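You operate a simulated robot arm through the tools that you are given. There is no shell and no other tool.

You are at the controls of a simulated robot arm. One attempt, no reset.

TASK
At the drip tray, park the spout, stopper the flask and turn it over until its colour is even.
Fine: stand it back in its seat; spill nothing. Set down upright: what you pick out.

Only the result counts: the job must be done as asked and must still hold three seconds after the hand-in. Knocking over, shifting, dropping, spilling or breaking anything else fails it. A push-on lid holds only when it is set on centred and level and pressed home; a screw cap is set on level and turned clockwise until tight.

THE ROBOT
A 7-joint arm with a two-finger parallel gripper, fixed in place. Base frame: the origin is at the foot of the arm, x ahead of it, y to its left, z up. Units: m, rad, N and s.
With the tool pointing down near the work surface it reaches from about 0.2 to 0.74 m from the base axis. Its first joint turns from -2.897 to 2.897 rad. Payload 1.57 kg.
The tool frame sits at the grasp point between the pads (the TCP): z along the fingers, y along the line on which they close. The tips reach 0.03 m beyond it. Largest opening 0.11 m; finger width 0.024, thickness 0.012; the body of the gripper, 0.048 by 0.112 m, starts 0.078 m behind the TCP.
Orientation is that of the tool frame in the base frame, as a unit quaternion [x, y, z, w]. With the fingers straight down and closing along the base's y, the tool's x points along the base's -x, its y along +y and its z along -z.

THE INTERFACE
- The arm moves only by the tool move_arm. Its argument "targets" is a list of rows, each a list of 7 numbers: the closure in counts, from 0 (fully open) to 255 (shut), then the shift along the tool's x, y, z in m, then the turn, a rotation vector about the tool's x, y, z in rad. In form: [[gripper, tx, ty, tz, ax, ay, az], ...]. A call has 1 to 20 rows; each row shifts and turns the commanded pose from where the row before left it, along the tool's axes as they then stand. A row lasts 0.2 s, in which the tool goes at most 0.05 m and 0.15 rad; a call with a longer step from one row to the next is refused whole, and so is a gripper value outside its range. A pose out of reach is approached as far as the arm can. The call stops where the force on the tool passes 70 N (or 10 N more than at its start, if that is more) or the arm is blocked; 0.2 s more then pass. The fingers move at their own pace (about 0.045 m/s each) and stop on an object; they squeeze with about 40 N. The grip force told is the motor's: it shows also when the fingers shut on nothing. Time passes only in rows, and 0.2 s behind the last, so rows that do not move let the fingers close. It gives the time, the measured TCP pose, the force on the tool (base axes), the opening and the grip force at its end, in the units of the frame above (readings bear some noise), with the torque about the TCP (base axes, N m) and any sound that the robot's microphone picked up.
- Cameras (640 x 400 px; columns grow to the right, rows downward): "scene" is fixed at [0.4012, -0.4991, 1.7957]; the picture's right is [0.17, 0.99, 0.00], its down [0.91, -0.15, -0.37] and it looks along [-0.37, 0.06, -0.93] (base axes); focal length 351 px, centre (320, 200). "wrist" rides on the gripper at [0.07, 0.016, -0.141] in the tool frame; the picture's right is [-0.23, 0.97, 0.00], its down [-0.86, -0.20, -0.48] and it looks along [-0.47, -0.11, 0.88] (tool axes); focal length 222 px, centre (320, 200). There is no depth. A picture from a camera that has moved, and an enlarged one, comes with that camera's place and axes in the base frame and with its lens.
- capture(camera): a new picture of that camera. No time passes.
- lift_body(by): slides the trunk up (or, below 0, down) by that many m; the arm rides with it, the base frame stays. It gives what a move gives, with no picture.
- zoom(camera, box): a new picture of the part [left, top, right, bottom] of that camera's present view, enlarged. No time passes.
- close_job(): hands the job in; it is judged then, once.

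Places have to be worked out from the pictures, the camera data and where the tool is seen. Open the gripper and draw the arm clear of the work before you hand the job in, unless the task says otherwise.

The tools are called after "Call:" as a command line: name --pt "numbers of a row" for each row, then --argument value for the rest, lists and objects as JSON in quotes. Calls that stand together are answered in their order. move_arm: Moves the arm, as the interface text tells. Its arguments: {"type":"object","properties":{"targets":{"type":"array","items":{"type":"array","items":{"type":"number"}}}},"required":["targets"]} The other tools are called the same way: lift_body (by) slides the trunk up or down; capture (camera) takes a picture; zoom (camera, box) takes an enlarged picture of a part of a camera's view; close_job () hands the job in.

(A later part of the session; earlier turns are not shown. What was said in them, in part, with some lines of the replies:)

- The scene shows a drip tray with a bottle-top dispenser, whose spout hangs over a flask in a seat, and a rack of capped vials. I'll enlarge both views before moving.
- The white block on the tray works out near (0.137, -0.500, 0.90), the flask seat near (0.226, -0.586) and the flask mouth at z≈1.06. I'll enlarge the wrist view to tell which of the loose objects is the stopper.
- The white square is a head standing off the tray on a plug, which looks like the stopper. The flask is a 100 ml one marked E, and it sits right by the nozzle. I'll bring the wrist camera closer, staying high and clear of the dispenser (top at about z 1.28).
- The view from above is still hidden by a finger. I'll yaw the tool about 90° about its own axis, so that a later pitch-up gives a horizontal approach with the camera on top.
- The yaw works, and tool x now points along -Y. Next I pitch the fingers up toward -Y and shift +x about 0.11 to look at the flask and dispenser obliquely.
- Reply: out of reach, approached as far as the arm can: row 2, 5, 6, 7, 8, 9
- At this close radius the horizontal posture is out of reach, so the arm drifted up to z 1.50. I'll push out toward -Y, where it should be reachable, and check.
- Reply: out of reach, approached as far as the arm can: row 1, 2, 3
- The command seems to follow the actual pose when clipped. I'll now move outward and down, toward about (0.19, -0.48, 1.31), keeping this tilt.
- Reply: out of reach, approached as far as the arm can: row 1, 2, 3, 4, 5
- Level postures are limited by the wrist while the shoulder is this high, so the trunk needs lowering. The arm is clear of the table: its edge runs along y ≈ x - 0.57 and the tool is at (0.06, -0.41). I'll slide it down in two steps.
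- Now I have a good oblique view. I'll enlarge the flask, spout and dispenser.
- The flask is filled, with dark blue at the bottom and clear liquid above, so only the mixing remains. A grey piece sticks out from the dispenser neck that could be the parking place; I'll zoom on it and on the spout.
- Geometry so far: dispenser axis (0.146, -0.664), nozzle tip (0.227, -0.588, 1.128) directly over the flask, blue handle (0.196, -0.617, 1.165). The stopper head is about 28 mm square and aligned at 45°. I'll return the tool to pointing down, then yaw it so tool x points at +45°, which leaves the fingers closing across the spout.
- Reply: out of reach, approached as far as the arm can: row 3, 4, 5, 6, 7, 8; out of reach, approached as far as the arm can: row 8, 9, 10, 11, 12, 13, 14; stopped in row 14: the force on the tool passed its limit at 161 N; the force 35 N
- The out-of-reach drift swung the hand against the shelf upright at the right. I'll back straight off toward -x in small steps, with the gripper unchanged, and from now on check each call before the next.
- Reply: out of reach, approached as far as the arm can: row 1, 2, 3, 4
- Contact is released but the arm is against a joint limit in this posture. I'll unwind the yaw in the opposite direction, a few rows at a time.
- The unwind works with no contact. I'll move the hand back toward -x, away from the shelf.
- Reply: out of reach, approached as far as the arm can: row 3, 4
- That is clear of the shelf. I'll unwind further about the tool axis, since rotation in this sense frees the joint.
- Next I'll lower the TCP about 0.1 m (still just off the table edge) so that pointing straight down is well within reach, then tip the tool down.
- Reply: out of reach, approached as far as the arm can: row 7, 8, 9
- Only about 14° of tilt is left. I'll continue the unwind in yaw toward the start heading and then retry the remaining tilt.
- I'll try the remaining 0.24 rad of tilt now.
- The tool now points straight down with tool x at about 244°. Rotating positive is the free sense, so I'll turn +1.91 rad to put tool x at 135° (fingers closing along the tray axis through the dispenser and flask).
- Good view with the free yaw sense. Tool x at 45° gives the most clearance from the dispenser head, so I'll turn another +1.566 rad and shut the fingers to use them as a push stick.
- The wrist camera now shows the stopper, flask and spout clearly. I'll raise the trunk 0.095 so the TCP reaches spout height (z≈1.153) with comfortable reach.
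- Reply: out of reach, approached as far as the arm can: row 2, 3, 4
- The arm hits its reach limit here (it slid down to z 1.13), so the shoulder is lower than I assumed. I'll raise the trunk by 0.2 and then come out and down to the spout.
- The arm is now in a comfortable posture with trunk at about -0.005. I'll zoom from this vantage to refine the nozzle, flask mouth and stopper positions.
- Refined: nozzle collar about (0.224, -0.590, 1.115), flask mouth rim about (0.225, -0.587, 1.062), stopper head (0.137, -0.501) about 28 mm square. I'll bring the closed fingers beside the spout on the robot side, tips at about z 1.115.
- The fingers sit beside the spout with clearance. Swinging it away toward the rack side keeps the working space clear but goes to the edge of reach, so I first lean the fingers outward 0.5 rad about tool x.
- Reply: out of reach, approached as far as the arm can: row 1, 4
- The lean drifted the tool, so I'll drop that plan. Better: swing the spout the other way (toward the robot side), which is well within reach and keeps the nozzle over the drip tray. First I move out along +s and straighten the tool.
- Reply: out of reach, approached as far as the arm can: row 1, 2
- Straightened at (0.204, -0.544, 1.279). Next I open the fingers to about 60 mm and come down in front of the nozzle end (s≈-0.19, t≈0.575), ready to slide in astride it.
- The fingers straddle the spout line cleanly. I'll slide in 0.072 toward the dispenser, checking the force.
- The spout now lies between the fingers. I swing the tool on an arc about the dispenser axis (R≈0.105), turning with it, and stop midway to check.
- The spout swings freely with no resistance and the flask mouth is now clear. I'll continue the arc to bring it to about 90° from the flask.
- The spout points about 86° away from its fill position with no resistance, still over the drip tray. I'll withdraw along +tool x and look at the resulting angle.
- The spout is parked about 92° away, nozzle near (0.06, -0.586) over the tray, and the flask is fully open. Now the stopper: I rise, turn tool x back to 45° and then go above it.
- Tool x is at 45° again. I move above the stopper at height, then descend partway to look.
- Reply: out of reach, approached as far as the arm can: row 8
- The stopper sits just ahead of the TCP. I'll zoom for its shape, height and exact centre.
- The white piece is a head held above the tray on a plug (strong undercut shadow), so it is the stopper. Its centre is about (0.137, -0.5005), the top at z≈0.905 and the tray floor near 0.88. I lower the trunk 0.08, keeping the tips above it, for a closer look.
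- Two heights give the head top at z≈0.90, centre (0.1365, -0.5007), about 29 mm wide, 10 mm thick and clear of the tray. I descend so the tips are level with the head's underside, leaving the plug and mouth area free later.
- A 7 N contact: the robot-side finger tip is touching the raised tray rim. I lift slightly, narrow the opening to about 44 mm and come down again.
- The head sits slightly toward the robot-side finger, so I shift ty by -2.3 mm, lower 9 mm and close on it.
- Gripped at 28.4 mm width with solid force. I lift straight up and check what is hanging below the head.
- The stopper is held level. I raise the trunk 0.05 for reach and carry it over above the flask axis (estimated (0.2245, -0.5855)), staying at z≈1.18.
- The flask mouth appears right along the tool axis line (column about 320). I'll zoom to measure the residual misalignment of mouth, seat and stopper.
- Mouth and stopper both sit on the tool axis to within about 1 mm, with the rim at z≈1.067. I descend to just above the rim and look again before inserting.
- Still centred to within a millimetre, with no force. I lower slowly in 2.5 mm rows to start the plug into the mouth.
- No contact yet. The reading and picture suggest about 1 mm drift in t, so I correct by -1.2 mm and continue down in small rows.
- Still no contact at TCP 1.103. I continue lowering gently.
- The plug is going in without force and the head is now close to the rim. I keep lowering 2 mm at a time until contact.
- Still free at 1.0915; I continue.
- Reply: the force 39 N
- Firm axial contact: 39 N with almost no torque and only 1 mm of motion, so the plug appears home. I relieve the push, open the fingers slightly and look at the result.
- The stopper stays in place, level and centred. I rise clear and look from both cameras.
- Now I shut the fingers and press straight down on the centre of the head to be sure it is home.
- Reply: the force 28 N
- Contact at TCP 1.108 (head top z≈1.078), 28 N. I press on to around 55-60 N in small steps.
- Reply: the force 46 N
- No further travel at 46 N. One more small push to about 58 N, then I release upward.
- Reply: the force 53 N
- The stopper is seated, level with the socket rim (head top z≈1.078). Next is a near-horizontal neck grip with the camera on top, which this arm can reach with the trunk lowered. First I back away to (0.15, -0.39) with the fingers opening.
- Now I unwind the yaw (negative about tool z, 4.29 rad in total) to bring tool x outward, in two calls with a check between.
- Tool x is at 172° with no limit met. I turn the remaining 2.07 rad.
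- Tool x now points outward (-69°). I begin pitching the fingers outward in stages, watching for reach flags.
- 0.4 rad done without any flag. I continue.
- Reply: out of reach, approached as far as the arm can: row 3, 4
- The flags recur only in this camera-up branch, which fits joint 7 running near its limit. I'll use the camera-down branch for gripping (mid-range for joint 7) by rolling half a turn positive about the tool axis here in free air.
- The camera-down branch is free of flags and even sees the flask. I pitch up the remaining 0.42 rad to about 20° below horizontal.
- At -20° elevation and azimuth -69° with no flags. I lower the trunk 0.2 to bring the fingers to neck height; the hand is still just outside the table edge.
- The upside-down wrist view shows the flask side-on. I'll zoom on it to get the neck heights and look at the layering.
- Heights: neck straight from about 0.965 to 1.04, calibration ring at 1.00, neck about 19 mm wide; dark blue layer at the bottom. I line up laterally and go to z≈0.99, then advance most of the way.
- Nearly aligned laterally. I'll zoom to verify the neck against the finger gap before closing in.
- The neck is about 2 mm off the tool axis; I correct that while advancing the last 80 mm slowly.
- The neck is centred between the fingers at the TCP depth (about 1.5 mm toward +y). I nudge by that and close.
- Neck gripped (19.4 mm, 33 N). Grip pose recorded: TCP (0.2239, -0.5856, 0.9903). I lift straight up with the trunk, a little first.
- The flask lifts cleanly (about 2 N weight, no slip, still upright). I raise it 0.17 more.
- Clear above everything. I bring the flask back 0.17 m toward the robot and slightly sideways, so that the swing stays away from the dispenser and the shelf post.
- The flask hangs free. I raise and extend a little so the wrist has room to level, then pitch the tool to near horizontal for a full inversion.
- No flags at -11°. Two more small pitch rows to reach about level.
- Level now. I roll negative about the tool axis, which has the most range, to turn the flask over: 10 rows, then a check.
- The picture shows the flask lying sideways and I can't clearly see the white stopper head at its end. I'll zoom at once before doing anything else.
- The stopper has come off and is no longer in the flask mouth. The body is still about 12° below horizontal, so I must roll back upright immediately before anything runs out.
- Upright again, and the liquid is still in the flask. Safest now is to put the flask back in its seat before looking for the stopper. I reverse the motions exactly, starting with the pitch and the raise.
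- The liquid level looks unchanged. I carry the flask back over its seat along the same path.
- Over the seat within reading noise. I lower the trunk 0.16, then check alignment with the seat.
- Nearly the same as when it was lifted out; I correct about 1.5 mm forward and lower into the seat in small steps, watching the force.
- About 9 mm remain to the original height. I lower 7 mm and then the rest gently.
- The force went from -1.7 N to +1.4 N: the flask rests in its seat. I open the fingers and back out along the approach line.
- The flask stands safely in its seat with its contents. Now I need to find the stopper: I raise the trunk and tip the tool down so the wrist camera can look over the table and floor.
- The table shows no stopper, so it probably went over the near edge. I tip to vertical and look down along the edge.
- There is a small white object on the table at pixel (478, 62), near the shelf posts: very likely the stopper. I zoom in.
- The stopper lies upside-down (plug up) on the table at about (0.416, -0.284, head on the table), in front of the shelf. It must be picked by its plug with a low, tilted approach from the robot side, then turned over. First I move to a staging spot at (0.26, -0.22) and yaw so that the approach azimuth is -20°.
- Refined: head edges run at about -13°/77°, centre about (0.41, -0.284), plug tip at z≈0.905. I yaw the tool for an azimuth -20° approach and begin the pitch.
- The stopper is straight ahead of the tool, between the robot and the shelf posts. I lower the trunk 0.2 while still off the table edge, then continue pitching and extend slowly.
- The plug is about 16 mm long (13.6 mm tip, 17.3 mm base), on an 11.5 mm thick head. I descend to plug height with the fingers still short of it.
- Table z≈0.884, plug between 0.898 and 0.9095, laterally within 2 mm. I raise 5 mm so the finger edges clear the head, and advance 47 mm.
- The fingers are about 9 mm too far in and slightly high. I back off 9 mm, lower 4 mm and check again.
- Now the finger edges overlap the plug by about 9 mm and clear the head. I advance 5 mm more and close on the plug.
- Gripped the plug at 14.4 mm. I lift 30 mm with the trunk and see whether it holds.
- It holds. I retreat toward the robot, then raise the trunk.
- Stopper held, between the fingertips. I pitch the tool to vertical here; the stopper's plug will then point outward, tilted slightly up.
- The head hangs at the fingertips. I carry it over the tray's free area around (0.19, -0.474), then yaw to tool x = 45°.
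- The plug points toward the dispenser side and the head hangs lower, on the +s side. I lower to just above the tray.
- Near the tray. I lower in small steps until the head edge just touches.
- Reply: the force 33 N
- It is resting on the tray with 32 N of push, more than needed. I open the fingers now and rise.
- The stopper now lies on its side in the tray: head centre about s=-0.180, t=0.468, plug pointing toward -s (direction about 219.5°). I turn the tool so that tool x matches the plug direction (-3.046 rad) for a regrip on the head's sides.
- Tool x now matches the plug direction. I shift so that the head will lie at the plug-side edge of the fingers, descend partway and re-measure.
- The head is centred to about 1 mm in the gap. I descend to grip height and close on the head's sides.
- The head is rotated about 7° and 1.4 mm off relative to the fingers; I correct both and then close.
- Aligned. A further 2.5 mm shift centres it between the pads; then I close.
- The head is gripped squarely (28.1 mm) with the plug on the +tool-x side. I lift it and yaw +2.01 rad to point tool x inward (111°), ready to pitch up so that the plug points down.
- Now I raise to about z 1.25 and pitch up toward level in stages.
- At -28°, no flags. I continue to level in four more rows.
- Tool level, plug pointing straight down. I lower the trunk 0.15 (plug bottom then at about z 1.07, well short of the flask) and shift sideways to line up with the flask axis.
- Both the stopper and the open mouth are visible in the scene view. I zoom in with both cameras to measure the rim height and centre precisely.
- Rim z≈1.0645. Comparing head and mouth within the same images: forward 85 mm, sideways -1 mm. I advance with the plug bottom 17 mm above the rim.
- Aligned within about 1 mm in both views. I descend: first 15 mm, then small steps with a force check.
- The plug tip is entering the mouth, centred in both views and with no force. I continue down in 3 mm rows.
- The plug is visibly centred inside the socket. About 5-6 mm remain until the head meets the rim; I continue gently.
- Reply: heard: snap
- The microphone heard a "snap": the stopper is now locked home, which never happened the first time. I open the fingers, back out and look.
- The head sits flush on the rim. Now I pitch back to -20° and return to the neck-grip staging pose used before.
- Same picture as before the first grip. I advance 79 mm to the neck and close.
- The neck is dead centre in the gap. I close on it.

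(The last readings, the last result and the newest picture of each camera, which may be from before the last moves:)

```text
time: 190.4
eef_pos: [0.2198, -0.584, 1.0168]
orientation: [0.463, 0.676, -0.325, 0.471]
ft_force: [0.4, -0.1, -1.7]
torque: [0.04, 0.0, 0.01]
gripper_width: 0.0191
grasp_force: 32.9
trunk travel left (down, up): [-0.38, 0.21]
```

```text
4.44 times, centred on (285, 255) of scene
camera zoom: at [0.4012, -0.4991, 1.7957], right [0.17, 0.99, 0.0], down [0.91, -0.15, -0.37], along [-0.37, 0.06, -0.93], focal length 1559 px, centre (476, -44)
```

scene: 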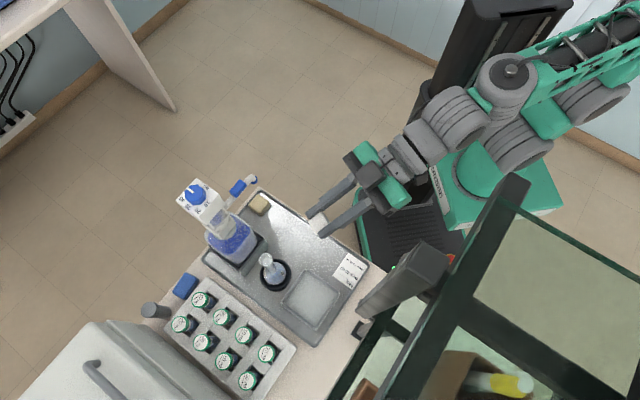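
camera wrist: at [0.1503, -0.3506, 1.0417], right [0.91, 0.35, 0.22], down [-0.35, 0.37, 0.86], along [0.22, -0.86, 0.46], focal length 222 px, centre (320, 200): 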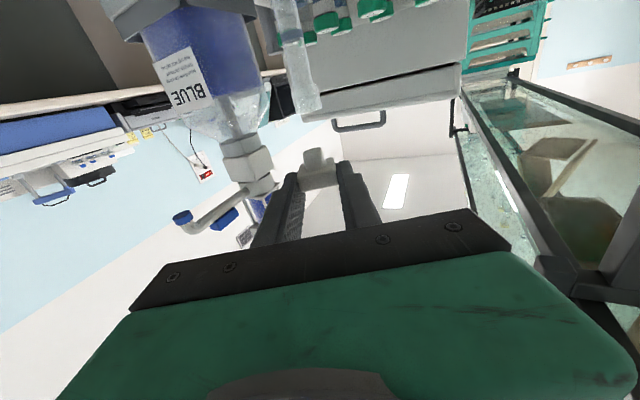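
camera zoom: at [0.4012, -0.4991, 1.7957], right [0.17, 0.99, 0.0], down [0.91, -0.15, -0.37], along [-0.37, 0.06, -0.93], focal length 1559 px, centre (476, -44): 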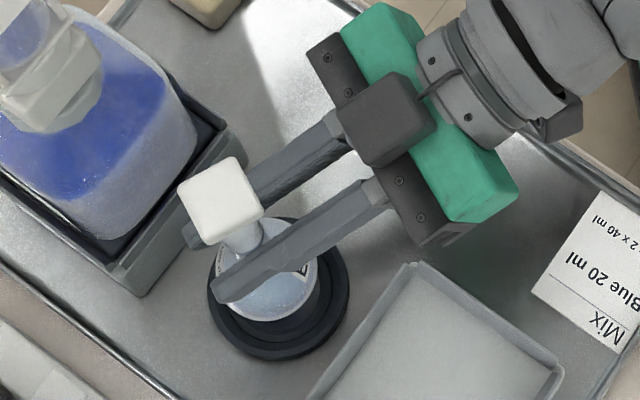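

Lifted again (1.7 N), stopper in place. I raise 0.17 and retreat along the earlier path.

Call:
lift_body --by 0.17

Call:
move_arm --pt "255 0.0097 -0.005 -0.0266 0 0 0" --pt "255 0.0097 -0.005 -0.0266 0 0 0" --pt "255 0.0097 -0.005 -0.0266 0 0 0" --pt "255 0.0097 -0.005 -0.0266 0 0 0" --pt "255 0.0097 -0.005 -0.0266 0 0 0" --pt "255 0.0097 -0.005 -0.0266 0 0 0" --pt "255 -0.0254 0 0.004 0 0 0" --pt "255 -0.0254 0 0.004 0 0 0" --pt "255 -0.0254 0 0.004 0 0 0" --pt "255 -0.0254 0 0.004 0 0 0" --pt "255 0 0 0 0 -0.08 0" --pt "255 0 0 0 0 -0.08 0" --pt "255 0 0 0 0 -0.08 0" --pt "255 0 0 0 0 -0.08 0" --pt "255 0 0 0 0 0 0"

Call:
capture --camera "scene"

```text
time: 192.3
eef_pos: [0.2216, -0.5844, 1.1877]
orientation: [0.463, 0.676, -0.325, 0.471]
ft_force: [-0.6, -0.4, -1.3]
torque: [-0.04, 0.02, -0.02]
gripper_width: 0.019
grasp_force: 33.4
trunk travel left (down, up): [-0.55, 0.04]
```

```text
time: 195.5
eef_pos: [0.1506, -0.4837, 1.2774]
orientation: [0.406, 0.592, -0.396, 0.573]
ft_force: [0.4, 0.4, -1.8]
torque: [0.03, 0.01, -0.03]
gripper_width: 0.0191
grasp_force: 32.9
trunk travel left (down, up): [-0.55, 0.04]
```

```text
taken
```

scene: 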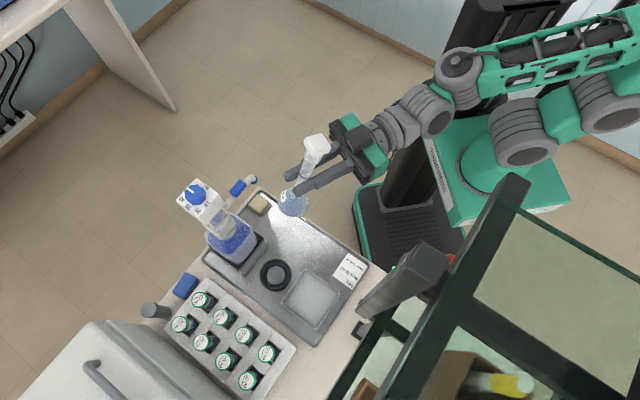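

Level again with the stopper visible. This time I roll only 32° first and check that it holds.

Call:
move_arm --pt "255 0 0 0 0 0 -0.1" --pt "255 0 0 0 0 0 -0.15" --pt "255 0 0 0 0 0 -0.15" --pt "255 0 0 0 0 0 -0.15" --pt "255 0 0 0 0 0 0"

Call:
zoom --camera "scene" --box '[250, 110, 390, 230]'

```text
time: 196.7
eef_pos: [0.1509, -0.4835, 1.2781]
orientation: [0.23, 0.68, -0.537, 0.444]
ft_force: [-0.3, 0.3, -2.2]
torque: [0.06, 0.02, -0.03]
gripper_width: 0.0192
grasp_force: 33.3
trunk travel left (down, up): [-0.55, 0.04]
```

```text
3.33 times, centred on (320, 170) of scene
camera zoom: at [0.4012, -0.4991, 1.7957], right [0.17, 0.99, 0.0], down [0.91, -0.15, -0.37], along [-0.37, 0.06, -0.93], focal length 1169 px, centre (320, 300)
```

zoom: 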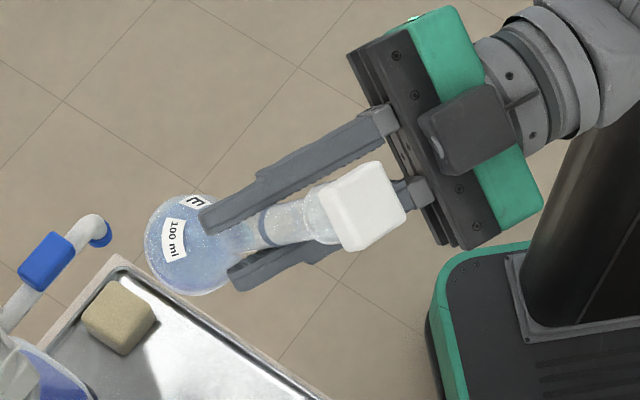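

The stopper stays firmly on the rim. I roll on to about 80°, still below the point where it would have to hold liquid, and check again.

Call:
move_arm --pt "255 0 0 0 0 0 -0.15" --pt "255 0 0 0 0 0 -0.15" --pt "255 0 0 0 0 0 -0.15" --pt "255 0 0 0 0 0 -0.15" --pt "255 0 0 0 0 0 -0.15" --pt "255 0 0 0 0 0 0"

Call:
zoom --camera "scene" --box '[240, 110, 380, 230]'

```text
time: 198.1
eef_pos: [0.1507, -0.4829, 1.2784]
orientation: [-0.036, 0.717, -0.662, 0.216]
ft_force: [-0.6, -0.5, -1.3]
torque: [0.02, -0.07, -0.01]
gripper_width: 0.0189
grasp_force: 33.1
trunk travel left (down, up): [-0.55, 0.04]
```

```text
3.33 times, centred on (310, 170) of scene
camera zoom: at [0.4012, -0.4991, 1.7957], right [0.17, 0.99, 0.0], down [0.91, -0.15, -0.37], along [-0.37, 0.06, -0.93], focal length 1169 px, centre (353, 300)
```

zoom: 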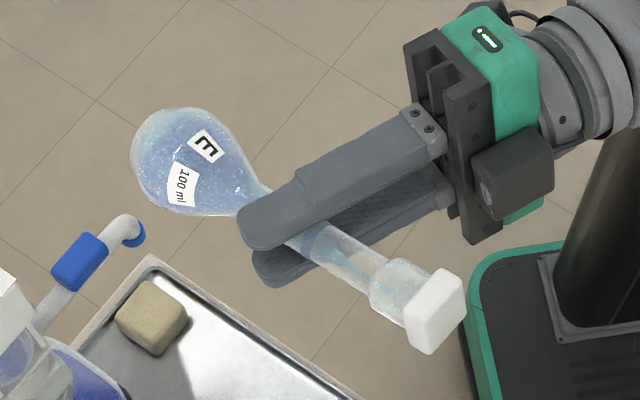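

The stopper holds with the flask on its side. I continue to full inversion.

Call:
move_arm --pt "255 0 0 0 0 0 -0.15" --pt "255 0 0 0 0 0 -0.15" --pt "255 0 0 0 0 0 -0.15" --pt "255 0 0 0 0 0 -0.15" --pt "255 0 0 0 0 0 -0.15" --pt "255 0 0 0 0 0 -0.15" --pt "255 0 0 0 0 0 -0.15" --pt "255 0 0 0 0 0 -0.15" --pt "255 0 0 0 0 0 -0.15" --pt "255 0 0 0 0 0 -0.15" --pt "255 0 0 0 0 0 -0.15" --pt "255 0 0 0 0 0 0"

Call:
capture --camera "wrist"

Call:
zoom --camera "scene" --box '[240, 90, 400, 230]'

```text
time: 200.7
eef_pos: [0.1595, -0.4742, 1.2828]
orientation: [0.547, -0.468, 0.608, 0.334]
ft_force: [0.5, 0.7, -1.7]
torque: [0.05, 0.0, 0.02]
gripper_width: 0.0188
grasp_force: 33.1
out of reach, approached as far as the arm can: row 11
trunk travel left (down, up): [-0.55, 0.04]
```

```text
taken
camera wrist: at [0.0815, -0.356, 1.3549], right [-0.85, -0.31, -0.42], down [0.17, 0.61, -0.78], along [0.49, -0.73, -0.47], focal length 222 px, centre (320, 200)
```

wrist: 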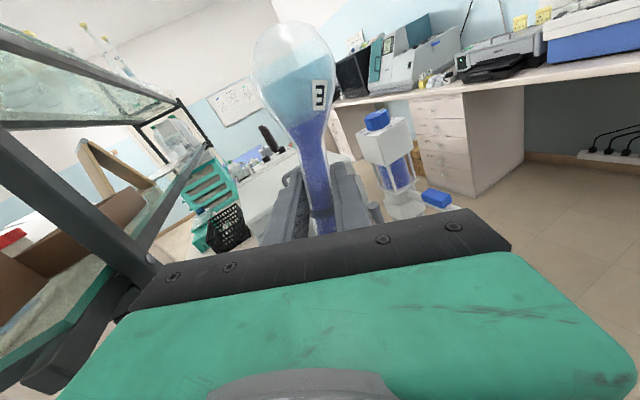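

```text
2.86 times, centred on (320, 160) of scene
camera zoom: at [0.4012, -0.4991, 1.7957], right [0.17, 0.99, 0.0], down [0.91, -0.15, -0.37], along [-0.37, 0.06, -0.93], focal length 1002 px, centre (320, 314)
```

zoom: 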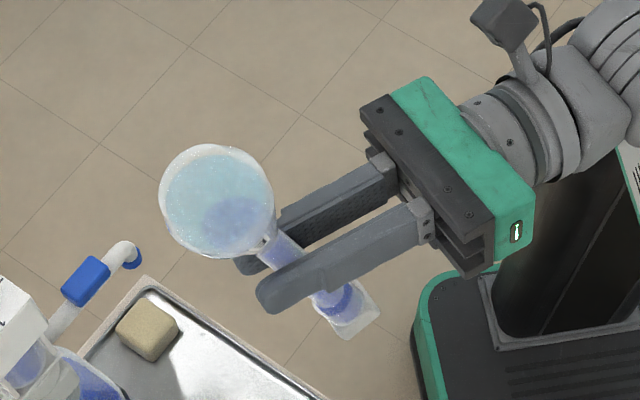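

The flask is upside-down: the blue has run to the neck and the air bubble to the bottom. I zoom to confirm the stopper is still in place.

Call:
zoom --camera "scene" --box '[300, 140, 350, 190]'

Call:
zoom --camera "wrist" --box '[220, 0, 400, 250]'

```text
8.00 times, centred on (325, 165) of scene
camera zoom: at [0.4012, -0.4991, 1.7957], right [0.17, 0.99, 0.0], down [0.91, -0.15, -0.37], along [-0.37, 0.06, -0.93], focal length 2806 px, centre (280, 480)
```

zoom: 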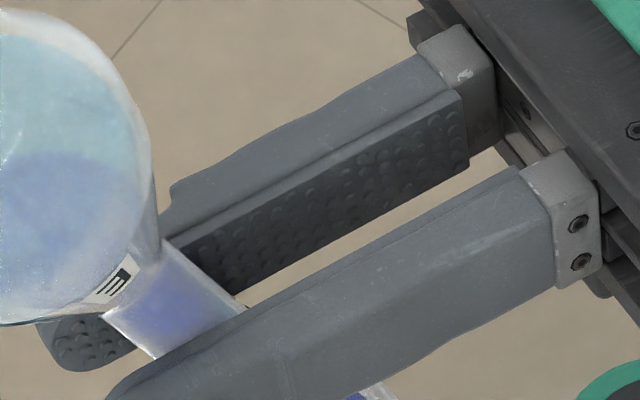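

```text
1.60 times, centred on (310, 125) of wrist
camera zoom: at [0.0815, -0.356, 1.3549], right [-0.85, -0.31, -0.42], down [0.17, 0.61, -0.78], along [0.49, -0.73, -0.47], focal length 355 px, centre (336, 320)
```

zoom: 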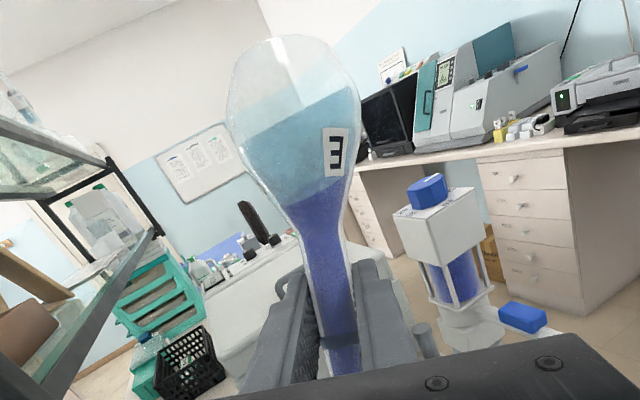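

Still layered after one turn, so more are needed. I roll back to upright, then look at the colour.

Call:
move_arm --pt "255 0 0 0 0 0 0" --pt "255 0 0 0 0 0 0.15" --pt "255 0 0 0 0 0 0.15" --pt "255 0 0 0 0 0 0.15" --pt "255 0 0 0 0 0 0.15" --pt "255 0 0 0 0 0 0.15" --pt "255 0 0 0 0 0 0.15" --pt "255 0 0 0 0 0 0.15" --pt "255 0 0 0 0 0 0.15" --pt "255 0 0 0 0 0 0.15" --pt "255 0 0 0 0 0 0.15" --pt "255 0 0 0 0 0 0.15" --pt "255 0 0 0 0 0 0.15" --pt "255 0 0 0 0 0 0.15" --pt "255 0 0 0 0 0 0.15" --pt "255 0 0 0 0 0 0.15" --pt "255 0 0 0 0 0 0.15" --pt "255 0 0 0 0 0 0.15" --pt "255 0 0 0 0 0 0.15" --pt "255 0 0 0 0 0 0"

Call:
zoom --camera "wrist" --box '[220, 0, 400, 250]'

Call:
zoom --camera "scene" --box '[240, 100, 400, 240]'

```text
time: 204.9
eef_pos: [0.1598, -0.4752, 1.2816]
orientation: [0.329, 0.638, -0.463, 0.52]
ft_force: [0.4, 0.1, -0.8]
torque: [0.02, 0.01, 0.0]
gripper_width: 0.0191
grasp_force: 33.0
trunk travel left (down, up): [-0.55, 0.04]
```

```text
1.60 times, centred on (310, 125) of wrist
camera zoom: at [0.1059, -0.3414, 1.2162], right [0.93, 0.36, -0.02], down [-0.14, 0.43, 0.89], along [0.33, -0.83, 0.45], focal length 355 px, centre (336, 320)
```

zoom: 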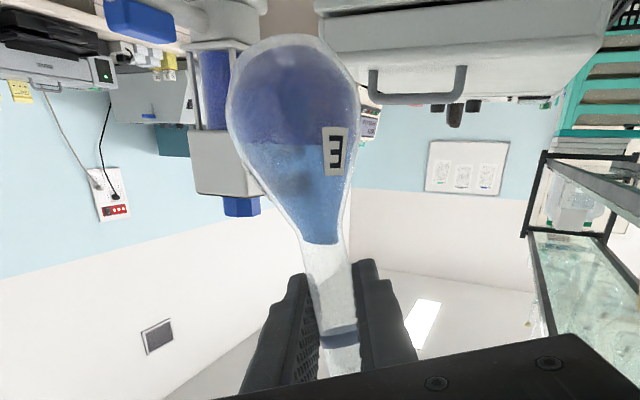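

```text
2.86 times, centred on (320, 170) of scene
camera zoom: at [0.4012, -0.4991, 1.7957], right [0.17, 0.99, 0.0], down [0.91, -0.15, -0.37], along [-0.37, 0.06, -0.93], focal length 1002 px, centre (320, 286)
```

zoom: 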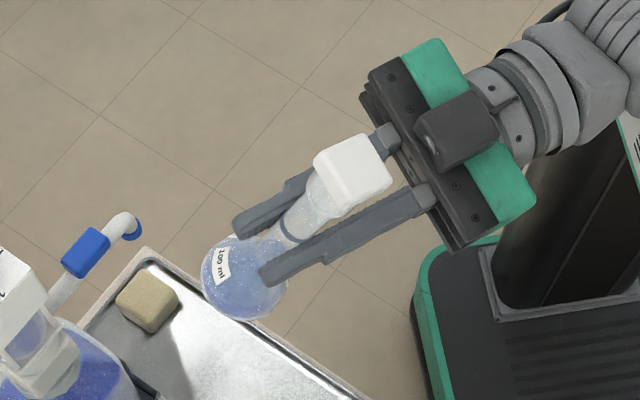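

Mixing is progressing (less contrast) and the stopper holds. I repeat full turns: over (2.55 rad), a short pause, and back.

Call:
move_arm --pt "255 0 0 0 0 0 -0.15" --pt "255 0 0 0 0 0 -0.15" --pt "255 0 0 0 0 0 -0.15" --pt "255 0 0 0 0 0 -0.15" --pt "255 0 0 0 0 0 -0.15" --pt "255 0 0 0 0 0 -0.15" --pt "255 0 0 0 0 0 -0.15" --pt "255 0 0 0 0 0 -0.15" --pt "255 0 0 0 0 0 -0.15" --pt "255 0 0 0 0 0 -0.15" --pt "255 0 0 0 0 0 -0.15" --pt "255 0 0 0 0 0 -0.15" --pt "255 0 0 0 0 0 -0.15" --pt "255 0 0 0 0 0 -0.15" --pt "255 0 0 0 0 0 -0.15" --pt "255 0 0 0 0 0 -0.15" --pt "255 0 0 0 0 0 -0.15" --pt "255 0 0 0 0 0 0" --pt "255 0 0 0 0 0 0"

Call:
move_arm --pt "255 0 0 0 0 0 0.15" --pt "255 0 0 0 0 0 0.15" --pt "255 0 0 0 0 0 0.15" --pt "255 0 0 0 0 0 0.15" --pt "255 0 0 0 0 0 0.15" --pt "255 0 0 0 0 0 0.15" --pt "255 0 0 0 0 0 0.15" --pt "255 0 0 0 0 0 0.15" --pt "255 0 0 0 0 0 0.15" --pt "255 0 0 0 0 0 0.15" --pt "255 0 0 0 0 0 0.15" --pt "255 0 0 0 0 0 0.15" --pt "255 0 0 0 0 0 0.15" --pt "255 0 0 0 0 0 0.15" --pt "255 0 0 0 0 0 0.15" --pt "255 0 0 0 0 0 0.15" --pt "255 0 0 0 0 0 0.15" --pt "255 0 0 0 0 0 0" --pt "255 0 0 0 0 0 0"

Call:
zoom --camera "wrist" --box '[220, 0, 400, 250]'

```text
time: 208.9
eef_pos: [0.1586, -0.4736, 1.2815]
orientation: [0.515, -0.5, 0.632, 0.292]
ft_force: [-0.9, 0.0, -2.7]
torque: [0.03, 0.0, -0.03]
gripper_width: 0.0191
grasp_force: 33.3
trunk travel left (down, up): [-0.55, 0.04]
```

```text
time: 212.9
eef_pos: [0.1594, -0.4732, 1.2816]
orientation: [0.329, 0.639, -0.463, 0.519]
ft_force: [0.1, 0.3, -0.8]
torque: [0.02, 0.0, 0.01]
gripper_width: 0.019
grasp_force: 33.0
trunk travel left (down, up): [-0.55, 0.04]
```

```text
1.60 times, centred on (310, 125) of wrist
camera zoom: at [0.1057, -0.3405, 1.2162], right [0.93, 0.36, -0.02], down [-0.14, 0.43, 0.89], along [0.33, -0.83, 0.45], focal length 355 px, centre (336, 320)
```

zoom: 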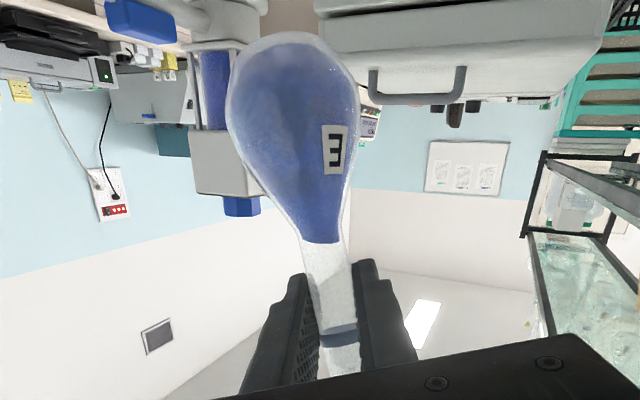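

The colour is now almost uniform. I do two more full turns to be safe.

Call:
move_arm --pt "255 0 0 0 0 0 -0.15" --pt "255 0 0 0 0 0 -0.15" --pt "255 0 0 0 0 0 -0.15" --pt "255 0 0 0 0 0 -0.15" --pt "255 0 0 0 0 0 -0.15" --pt "255 0 0 0 0 0 -0.15" --pt "255 0 0 0 0 0 -0.15" --pt "255 0 0 0 0 0 -0.15" --pt "255 0 0 0 0 0 -0.15" --pt "255 0 0 0 0 0 -0.15" --pt "255 0 0 0 0 0 -0.15" --pt "255 0 0 0 0 0 -0.15" --pt "255 0 0 0 0 0 -0.15" --pt "255 0 0 0 0 0 -0.15" --pt "255 0 0 0 0 0 -0.15" --pt "255 0 0 0 0 0 -0.15" --pt "255 0 0 0 0 0 -0.15" --pt "255 0 0 0 0 0 0" --pt "255 0 0 0 0 0 0"

Call:
zoom --camera "wrist" --box '[220, 0, 400, 250]'

Call:
move_arm --pt "255 0 0 0 0 0 0.15" --pt "255 0 0 0 0 0 0.15" --pt "255 0 0 0 0 0 0.15" --pt "255 0 0 0 0 0 0.15" --pt "255 0 0 0 0 0 0.15" --pt "255 0 0 0 0 0 0.15" --pt "255 0 0 0 0 0 0.15" --pt "255 0 0 0 0 0 0.15" --pt "255 0 0 0 0 0 0.15" --pt "255 0 0 0 0 0 0.15" --pt "255 0 0 0 0 0 0.15" --pt "255 0 0 0 0 0 0.15" --pt "255 0 0 0 0 0 0.15" --pt "255 0 0 0 0 0 0.15" --pt "255 0 0 0 0 0 0.15" --pt "255 0 0 0 0 0 0.15" --pt "255 0 0 0 0 0 0.15" --pt "255 0 0 0 0 0 0" --pt "255 0 0 0 0 0 0"

Call:
move_arm --pt "255 0 0 0 0 0 -0.15" --pt "255 0 0 0 0 0 -0.15" --pt "255 0 0 0 0 0 -0.15" --pt "255 0 0 0 0 0 -0.15" --pt "255 0 0 0 0 0 -0.15" --pt "255 0 0 0 0 0 -0.15" --pt "255 0 0 0 0 0 -0.15" --pt "255 0 0 0 0 0 -0.15" --pt "255 0 0 0 0 0 -0.15" --pt "255 0 0 0 0 0 -0.15" --pt "255 0 0 0 0 0 -0.15" --pt "255 0 0 0 0 0 -0.15" --pt "255 0 0 0 0 0 -0.15" --pt "255 0 0 0 0 0 -0.15" --pt "255 0 0 0 0 0 -0.15" --pt "255 0 0 0 0 0 -0.15" --pt "255 0 0 0 0 0 -0.15" --pt "255 0 0 0 0 0 0" --pt "255 0 0 0 0 0 0"

Call:
move_arm --pt "255 0 0 0 0 0 0.15" --pt "255 0 0 0 0 0 0.15" --pt "255 0 0 0 0 0 0.15" --pt "255 0 0 0 0 0 0.15" --pt "255 0 0 0 0 0 0.15" --pt "255 0 0 0 0 0 0.15" --pt "255 0 0 0 0 0 0.15" --pt "255 0 0 0 0 0 0.15" --pt "255 0 0 0 0 0 0.15" --pt "255 0 0 0 0 0 0.15" --pt "255 0 0 0 0 0 0.15" --pt "255 0 0 0 0 0 0.15" --pt "255 0 0 0 0 0 0.15" --pt "255 0 0 0 0 0 0.15" --pt "255 0 0 0 0 0 0.15" --pt "255 0 0 0 0 0 0.15" --pt "255 0 0 0 0 0 0.15" --pt "255 0 0 0 0 0 0" --pt "255 0 0 0 0 0 0"

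Call:
zoom --camera "wrist" --box '[220, 0, 400, 250]'

Call:
capture --camera "scene"

```text
time: 216.9
eef_pos: [0.1593, -0.4744, 1.2825]
orientation: [0.515, -0.501, 0.632, 0.292]
ft_force: [-0.6, -0.7, -1.9]
torque: [0.05, -0.02, -0.03]
gripper_width: 0.0191
grasp_force: 33.2
trunk travel left (down, up): [-0.55, 0.04]
```

```text
1.60 times, centred on (310, 125) of wrist
camera zoom: at [0.0732, -0.3583, 1.3491], right [-0.79, -0.29, -0.54], down [0.26, 0.64, -0.73], along [0.55, -0.72, -0.43], focal length 355 px, centre (336, 320)
```

zoom: 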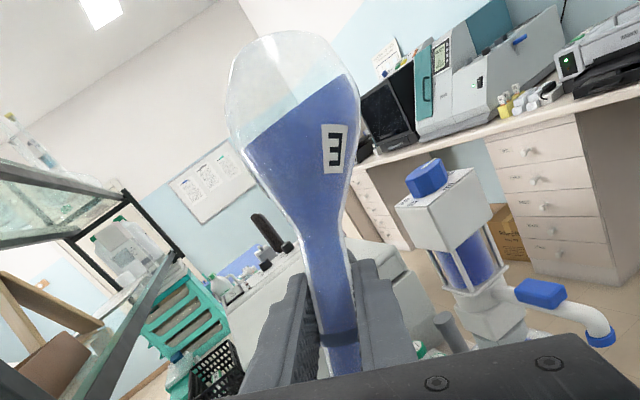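

```text
time: 220.9
eef_pos: [0.1609, -0.4746, 1.2825]
orientation: [0.328, 0.639, -0.463, 0.519]
ft_force: [0.5, 0.6, -1.7]
torque: [0.05, -0.02, 0.02]
gripper_width: 0.019
grasp_force: 33.7
trunk travel left (down, up): [-0.55, 0.04]
```

```text
time: 224.9
eef_pos: [0.1584, -0.4736, 1.2814]
orientation: [0.514, -0.501, 0.632, 0.292]
ft_force: [-0.2, -0.3, -2.2]
torque: [0.05, 0.01, 0.0]
gripper_width: 0.0188
grasp_force: 33.3
trunk travel left (down, up): [-0.55, 0.04]
```

```text
time: 228.9
eef_pos: [0.158, -0.4754, 1.2806]
orientation: [0.329, 0.638, -0.463, 0.519]
ft_force: [0.5, -0.2, -0.5]
torque: [0.03, -0.03, 0.01]
gripper_width: 0.019
grasp_force: 33.6
trunk travel left (down, up): [-0.55, 0.04]
```

```text
1.60 times, centred on (310, 125) of wrist
camera zoom: at [0.105, -0.3419, 1.2166], right [0.93, 0.36, -0.02], down [-0.14, 0.43, 0.89], along [0.33, -0.83, 0.45], focal length 355 px, centre (336, 320)
```

zoom: 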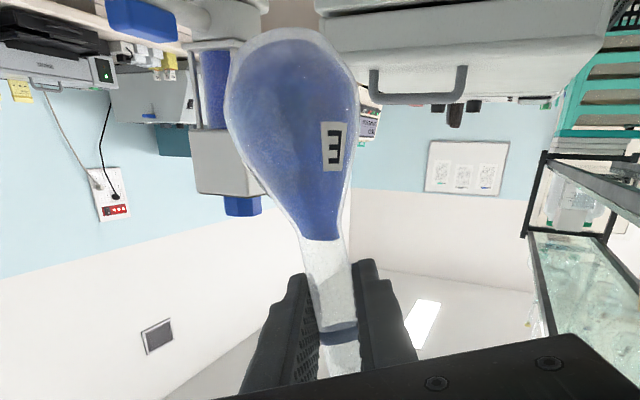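

```text
taken
```

scene: 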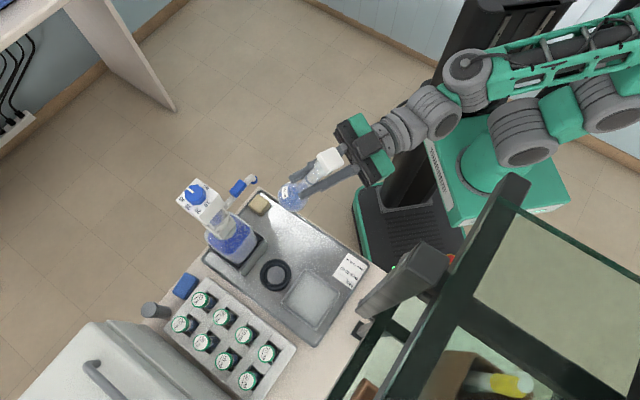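

The colour is completely even, upright and inverted. I level out the remaining roll (+0.252 rad) and pitch back to the carrying attitude.

Call:
move_arm --pt "255 0 0 0 0 0 0.126" --pt "255 0 0 0 0 0 0.126" --pt "255 0 0 0 0 0 0"

```text
time: 229.7
eef_pos: [0.16, -0.4738, 1.2813]
orientation: [0.407, 0.592, -0.394, 0.573]
ft_force: [0.0, 0.2, -1.6]
torque: [0.04, 0.02, -0.02]
gripper_width: 0.0187
grasp_force: 33.0
trunk travel left (down, up): [-0.55, 0.04]
```

The orientation matches the earlier one. I pitch down to -20° and move over the seat.

Call:
move_arm --pt "255 0 0 0 0 0.08 0" --pt "255 0 0 0 0 0.08 0" --pt "255 0 0 0 0 0.08 0" --pt "255 0 0 0 0 0.08 0" --pt "255 0.0082 0.0039 0.0301 0 0 0" --pt "255 0.0082 0.0039 0.0301 0 0 0" --pt "255 0.0082 0.0039 0.0301 0 0 0" --pt "255 0.0082 0.0039 0.0301 0 0 0" --pt "255 0.0082 0.0038 0.03 0 0 0" --pt "255 0 0 0 0 0 0" --pt "255 0 0 0 0 0 0"

Call:
zoom --camera "wrist" --box '[220, 0, 400, 250]'

Call:
zoom --camera "scene" --box '[200, 180, 400, 330]'

```text
time: 232.1
eef_pos: [0.2212, -0.5853, 1.193]
orientation: [0.465, 0.675, -0.326, 0.471]
ft_force: [0.1, -0.1, -1.6]
torque: [0.02, 0.01, 0.02]
gripper_width: 0.019
grasp_force: 33.6
trunk travel left (down, up): [-0.55, 0.04]
```

```text
1.60 times, centred on (310, 125) of wrist
camera zoom: at [0.1799, -0.4346, 1.1777], right [0.94, 0.28, 0.21], down [-0.24, 0.07, 0.97], along [0.25, -0.96, 0.14], focal length 355 px, centre (336, 320)
```

zoom: 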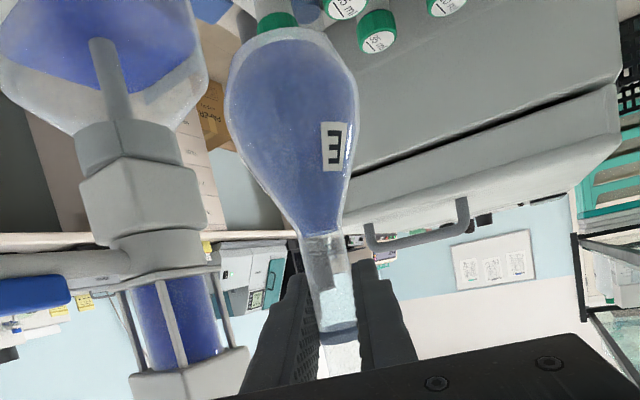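

```text
2.67 times, centred on (300, 255) of scene
camera zoom: at [0.4012, -0.4991, 1.7957], right [0.17, 0.99, 0.0], down [0.91, -0.15, -0.37], along [-0.37, 0.06, -0.93], focal length 935 px, centre (373, 53)
```

zoom: 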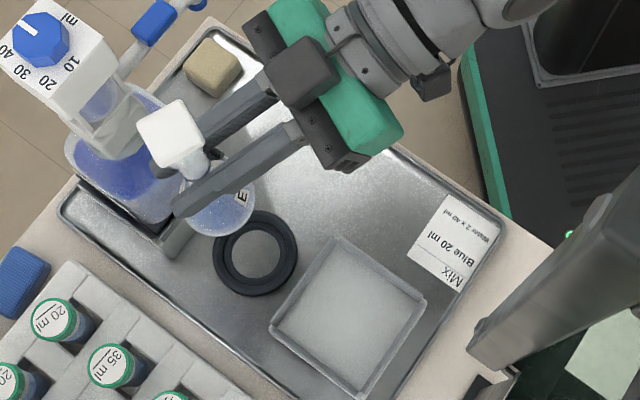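

Still upright in the fingers. I lower 0.165 and compare with the seat.

Call:
lift_body --by -0.165

Call:
zoom --camera "wrist" --box '[220, 0, 400, 250]'

Call:
zoom --camera "scene" --box '[220, 190, 340, 300]'

```text
time: 234.0
eef_pos: [0.2214, -0.5857, 1.0273]
orientation: [0.464, 0.676, -0.325, 0.472]
ft_force: [-0.4, -0.1, -1.3]
torque: [0.0, -0.03, 0.01]
gripper_width: 0.0188
grasp_force: 33.2
trunk travel left (down, up): [-0.385, 0.205]
```

```text
1.60 times, centred on (310, 125) of wrist
camera zoom: at [0.1799, -0.4347, 1.0128], right [0.94, 0.28, 0.21], down [-0.24, 0.07, 0.97], along [0.25, -0.96, 0.14], focal length 355 px, centre (336, 320)
```

zoom: 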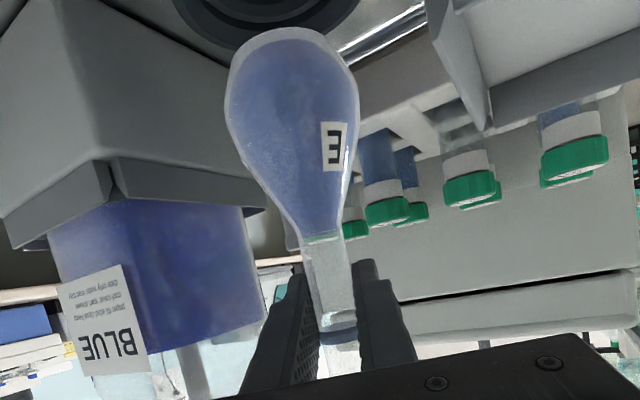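

```text
3.64 times, centred on (280, 245) of scene
camera zoom: at [0.4012, -0.4991, 1.7957], right [0.17, 0.99, 0.0], down [0.91, -0.15, -0.37], along [-0.37, 0.06, -0.93], focal length 1275 px, centre (466, 36)
```

zoom: 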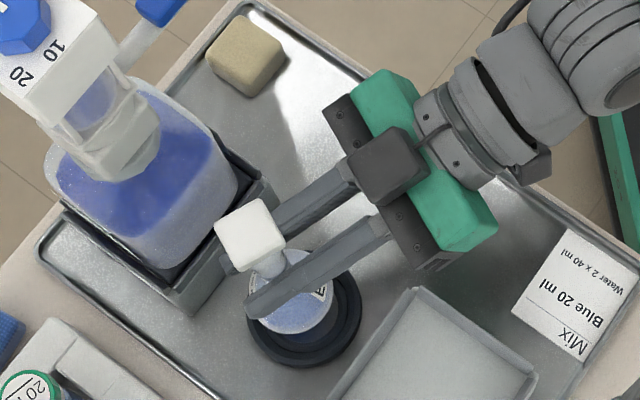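

Aligned as in the previous successful seating; I apply a 1 mm correction and lower in small steps.

Call:
move_arm --pt "255 -0.0003 0.0012 0.0008 0 0 0" --pt "255 0 0 0 0 0 0"

Call:
lift_body --by -0.026

Call:
zoom --camera "wrist" --box '[220, 0, 400, 250]'

```text
time: 234.6
eef_pos: [0.2223, -0.5857, 1.0264]
orientation: [0.464, 0.676, -0.325, 0.471]
ft_force: [0.1, 0.0, -2.0]
torque: [-0.01, -0.01, -0.02]
gripper_width: 0.0192
grasp_force: 33.4
trunk travel left (down, up): [-0.385, 0.205]
```

```text
time: 235.3
eef_pos: [0.222, -0.5873, 1.0015]
orientation: [0.463, 0.676, -0.325, 0.472]
ft_force: [1.0, -0.2, -2.5]
torque: [0.0, -0.02, -0.01]
gripper_width: 0.0193
grasp_force: 33.6
trunk travel left (down, up): [-0.359, 0.231]
```

```text
1.60 times, centred on (310, 125) of wrist
camera zoom: at [0.1807, -0.4349, 0.9866], right [0.94, 0.28, 0.21], down [-0.24, 0.07, 0.97], along [0.25, -0.96, 0.14], focal length 355 px, centre (336, 320)
```

zoom: 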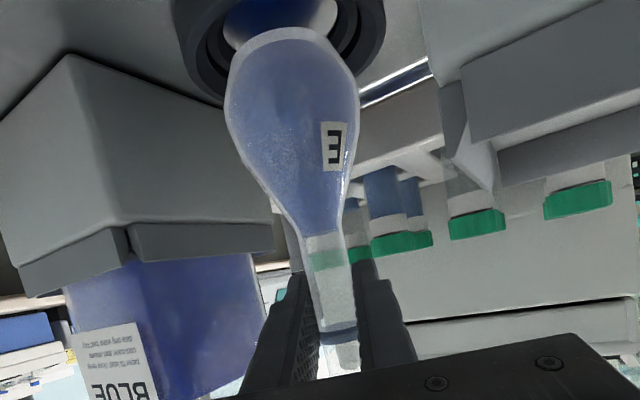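

About 12 mm to go to the grip height of this second pick. I continue in small steps, watching for contact.

Call:
lift_body --by -0.008

Call:
lift_body --by -0.002

Call:
lift_body --by -0.002

Call:
zoom --camera "wrist" --box '[220, 0, 400, 250]'

```text
time: 235.9
eef_pos: [0.2226, -0.5868, 0.9935]
orientation: [0.464, 0.676, -0.325, 0.471]
ft_force: [-0.3, -0.2, -0.7]
torque: [0.02, 0.01, 0.02]
gripper_width: 0.0191
grasp_force: 33.2
trunk travel left (down, up): [-0.351, 0.239]
```

```text
time: 236.4
eef_pos: [0.2229, -0.5857, 0.9927]
orientation: [0.463, 0.676, -0.325, 0.472]
ft_force: [-0.1, 0.9, 1.2]
torque: [0.08, -0.01, -0.01]
gripper_width: 0.0191
grasp_force: 32.9
trunk travel left (down, up): [-0.349, 0.241]
```

```text
time: 236.9
eef_pos: [0.2241, -0.5856, 0.9899]
orientation: [0.463, 0.676, -0.324, 0.472]
ft_force: [2.2, 5.5, 3.4]
torque: [0.33, -0.1, 0.0]
gripper_width: 0.0189
grasp_force: 33.3
trunk travel left (down, up): [-0.347, 0.243]
```

```text
1.60 times, centred on (310, 125) of wrist
camera zoom: at [0.1812, -0.4342, 0.9752], right [0.94, 0.28, 0.21], down [-0.24, 0.07, 0.97], along [0.25, -0.96, 0.14], focal length 355 px, centre (336, 320)
```

zoom: 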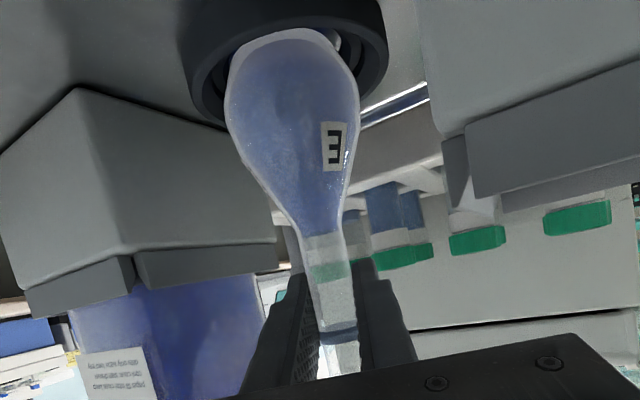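

Contact, with 5.5 N pushing toward +y: the flask bears on the far side of the seat. I ease back 1.5 mm and check the force.

Call:
move_arm --pt "255 0.0005 0 -0.0014 0 0 0" --pt "255 0 0 0 0 0 0"

```text
time: 237.5
eef_pos: [0.2223, -0.5832, 0.9891]
orientation: [0.464, 0.676, -0.325, 0.472]
ft_force: [4.0, 0.4, 0.9]
torque: [-0.06, -0.48, -0.01]
gripper_width: 0.019
grasp_force: 33.0
trunk travel left (down, up): [-0.347, 0.243]
```

Forward is fine now; 4 N remain toward +x, so I shift +1.2 mm along tool y.

Call:
move_arm --pt "255 0 0.0012 0 0 0 0" --pt "255 0 0 0 0 0 0"

```text
time: 238.1
eef_pos: [0.222, -0.5838, 0.9899]
orientation: [0.464, 0.676, -0.326, 0.471]
ft_force: [-0.1, -0.2, 3.5]
torque: [-0.05, -0.07, -0.04]
gripper_width: 0.0189
grasp_force: 33.3
trunk travel left (down, up): [-0.347, 0.243]
```

Side forces are zero and the seat carries the weight. I release and back out.

Call:
move_arm --pt "225 0 0 0 0 0 0" --pt "195 0 0 0 0 0 0" --pt "162 0 0 0 0 0 0" --pt "162 0 0 0 0 0 0"

Call:
zoom --camera "wrist" --box '[220, 0, 400, 250]'

Call:
zoom --camera "scene" --box '[220, 190, 340, 300]'

```text
time: 239.1
eef_pos: [0.2221, -0.5845, 0.9894]
orientation: [0.464, 0.676, -0.325, 0.472]
ft_force: [0.9, -0.2, -0.2]
torque: [-0.03, -0.01, -0.01]
gripper_width: 0.0402
grasp_force: 0.1
trunk travel left (down, up): [-0.347, 0.243]
```

```text
1.60 times, centred on (310, 125) of wrist
camera zoom: at [0.1815, -0.4329, 0.9747], right [0.94, 0.28, 0.21], down [-0.24, 0.07, 0.97], along [0.25, -0.96, 0.14], focal length 355 px, centre (336, 320)
```

zoom: 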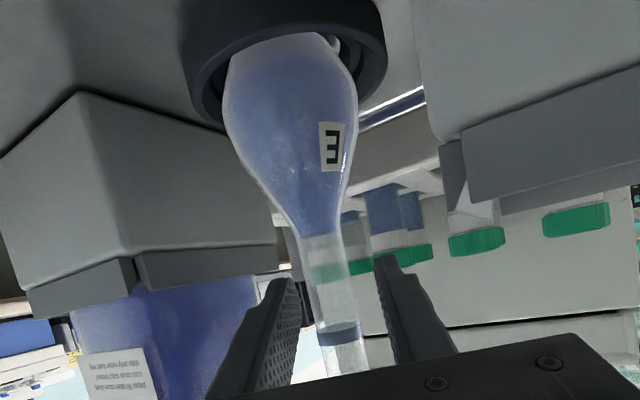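

```text
3.64 times, centred on (280, 245) of scene
camera zoom: at [0.4012, -0.4991, 1.7957], right [0.17, 0.99, 0.0], down [0.91, -0.15, -0.37], along [-0.37, 0.06, -0.93], focal length 1275 px, centre (466, 36)
```

zoom: 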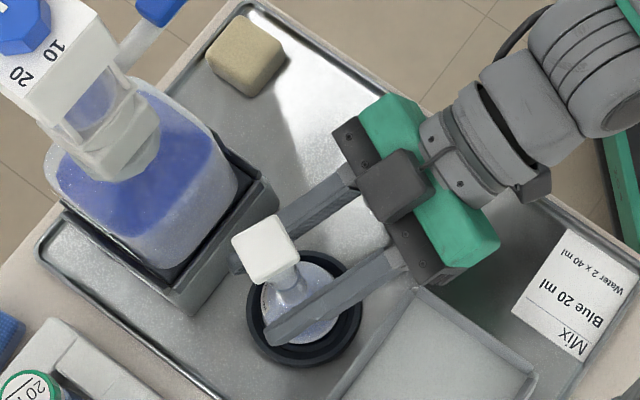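

The flask stands free in its seat, stoppered and evenly blue. I back out along the approach line.

Call:
move_arm --pt "162 0.0068 0 -0.0186 0 0 0" --pt "162 0.0068 0 -0.0186 0 0 0" --pt "162 0.0068 0 -0.0186 0 0 0" --pt "162 0.0068 0 -0.0186 0 0 0" --pt "162 0.0114 0 -0.0313 0 0 0" --pt "162 0.0114 0 -0.0313 0 0 0" --pt "162 0.0114 0 -0.0313 0 0 0" --pt "162 0 0 0 0 0 0"

Call:
capture --camera "wrist"

Call:
zoom --camera "wrist" --box '[270, 60, 380, 240]'

Call:
zoom --camera "scene" --box '[180, 170, 380, 320]'

Call:
zoom --camera "scene" --box '[245, 230, 305, 290]'

```text
time: 240.9
eef_pos: [0.1577, -0.4144, 0.9886]
orientation: [0.464, 0.676, -0.325, 0.472]
ft_force: [0.0, -0.5, -0.4]
torque: [-0.01, -0.02, 0.02]
gripper_width: 0.0406
grasp_force: 0.0
trunk travel left (down, up): [-0.347, 0.243]
```

```text
taken
camera wrist: at [0.116, -0.2633, 0.9741], right [0.94, 0.28, 0.21], down [-0.24, 0.07, 0.97], along [0.25, -0.96, 0.14], focal length 222 px, centre (320, 200)
```

wrist: 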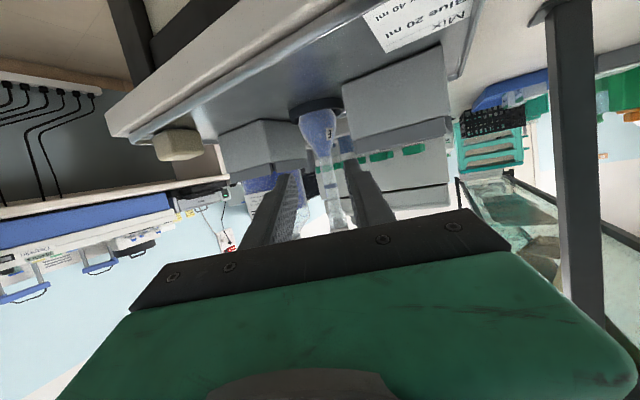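

```text
2.22 times, centred on (325, 150) of wrist
camera zoom: at [0.116, -0.2633, 0.9741], right [0.94, 0.28, 0.21], down [-0.24, 0.07, 0.97], along [0.25, -0.96, 0.14], focal length 494 px, centre (309, 311)
```

zoom: 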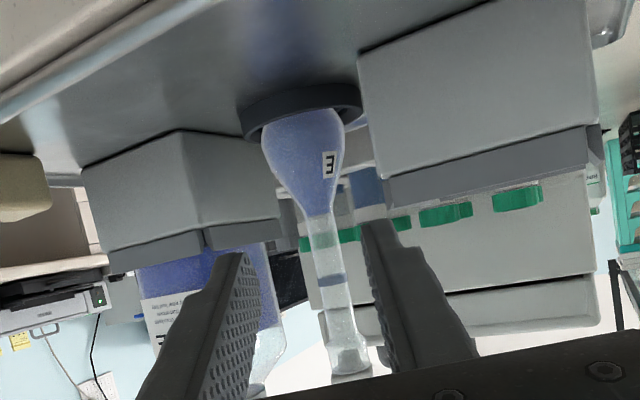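

```text
2.67 times, centred on (280, 245) of scene
camera zoom: at [0.4012, -0.4991, 1.7957], right [0.17, 0.99, 0.0], down [0.91, -0.15, -0.37], along [-0.37, 0.06, -0.93], focal length 935 px, centre (427, 80)
```

zoom: 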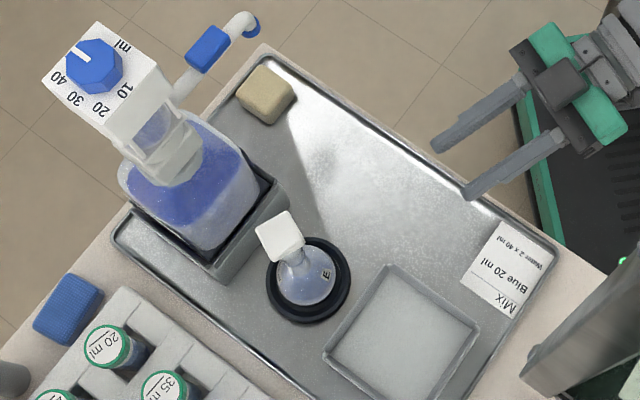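

```text
6.67 times, centred on (275, 260) of scene
camera zoom: at [0.4012, -0.4991, 1.7957], right [0.17, 0.99, 0.0], down [0.91, -0.15, -0.37], along [-0.37, 0.06, -0.93], focal length 2338 px, centre (620, -200)
```

zoom: 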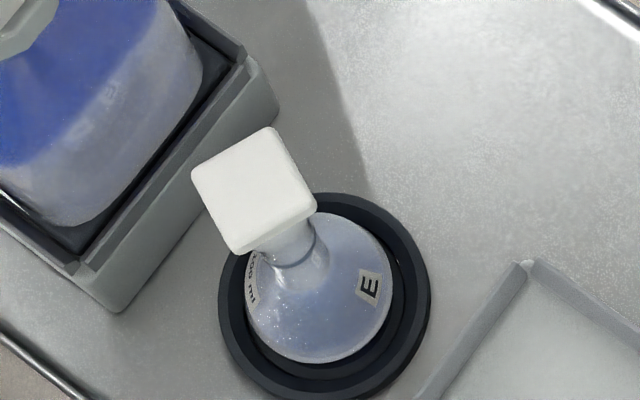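

Everything is in order: spout parked aside over the tray, flask stoppered, even in colour and standing in its seat. I open the gripper fully, draw back and raise clear.

Call:
move_arm --pt "0 0.0103 0 -0.0282 0 0 0" --pt "0 0 0 0 0 0 0" --pt "0 0 0 0 0 0 0" --pt "0 0 0 0 0 0 0" --pt "0 0 0 0 0 0 0" --pt "0 0 0 0 0 0 0"

Call:
lift_body --by 0.2

Call:
capture --camera "scene"

Call:
zoom --camera "scene" --box '[170, 160, 390, 340]'

```text
time: 242.3
eef_pos: [0.1475, -0.3872, 0.9872]
orientation: [0.463, 0.676, -0.325, 0.472]
ft_force: [-0.3, -0.1, -0.6]
torque: [0.03, 0.02, 0.0]
gripper_width: 0.11
grasp_force: 0.2
trunk travel left (down, up): [-0.347, 0.243]
```

```text
time: 244.5
eef_pos: [0.1475, -0.3882, 1.1881]
orientation: [0.464, 0.676, -0.325, 0.472]
ft_force: [0.5, 0.8, 1.8]
torque: [0.03, 0.02, 0.0]
gripper_width: 0.1103
grasp_force: 0.1
trunk travel left (down, up): [-0.547, 0.043]
```

```text
taken
```

scene: 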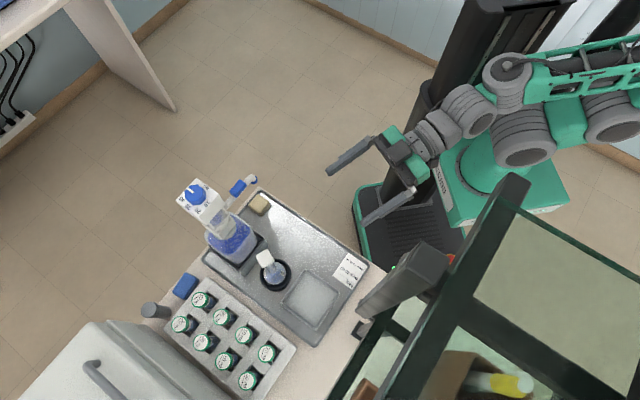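

```text
2.22 times, centred on (280, 250) of scene
camera zoom: at [0.4012, -0.4991, 1.7957], right [0.17, 0.99, 0.0], down [0.91, -0.15, -0.37], along [-0.37, 0.06, -0.93], focal length 779 px, centre (409, 89)
```

zoom: 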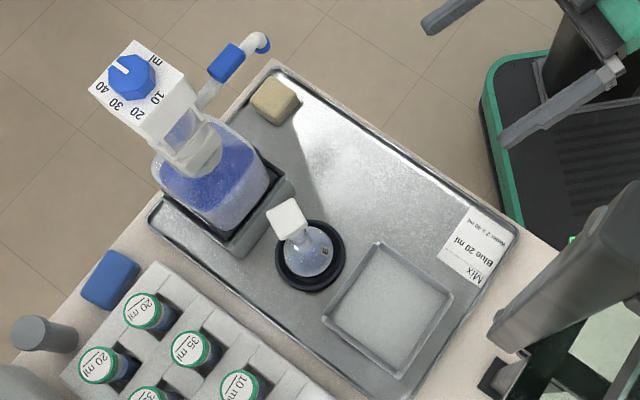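

The gripper is open and clear, the flask is stoppered, mixed and seated, the spout is parked, and nothing else has moved. I hand the job in.

Call:
close_job

```text
The job is handed in.
```

I handed the job in with everything in place, but the stopper fell off once along the way, which may count as a drop.

**Final state:**
- **Spout:** it is swung about 92° away from the flask, and its nozzle looks to be still over the drip tray.
- **Flask:** it is stoppered and back upright in its seat. The colour was even across the whole flask after five full turns.
- **Arm:** the gripper is open and the arm is clear of the work.

**What went wrong:**
- **Stopper dropped:** my first placement did not lock. When I started turning the flask, the stopper came off and landed upside-down on the table. The flask lay on its side, open, for about two seconds before I righted it. I saw no liquid spilled and the level looked unchanged afterwards, but I could not confirm that nothing escaped.
- **Recovery:** I picked the stopper up, turned it over and set it on again. This time the microphone picked up a snap, and it held through every turn.
- **Collision:** early on, the hand hit something near the shelf upright at 161 N before I backed off. I saw nothing shifted in later pictures.
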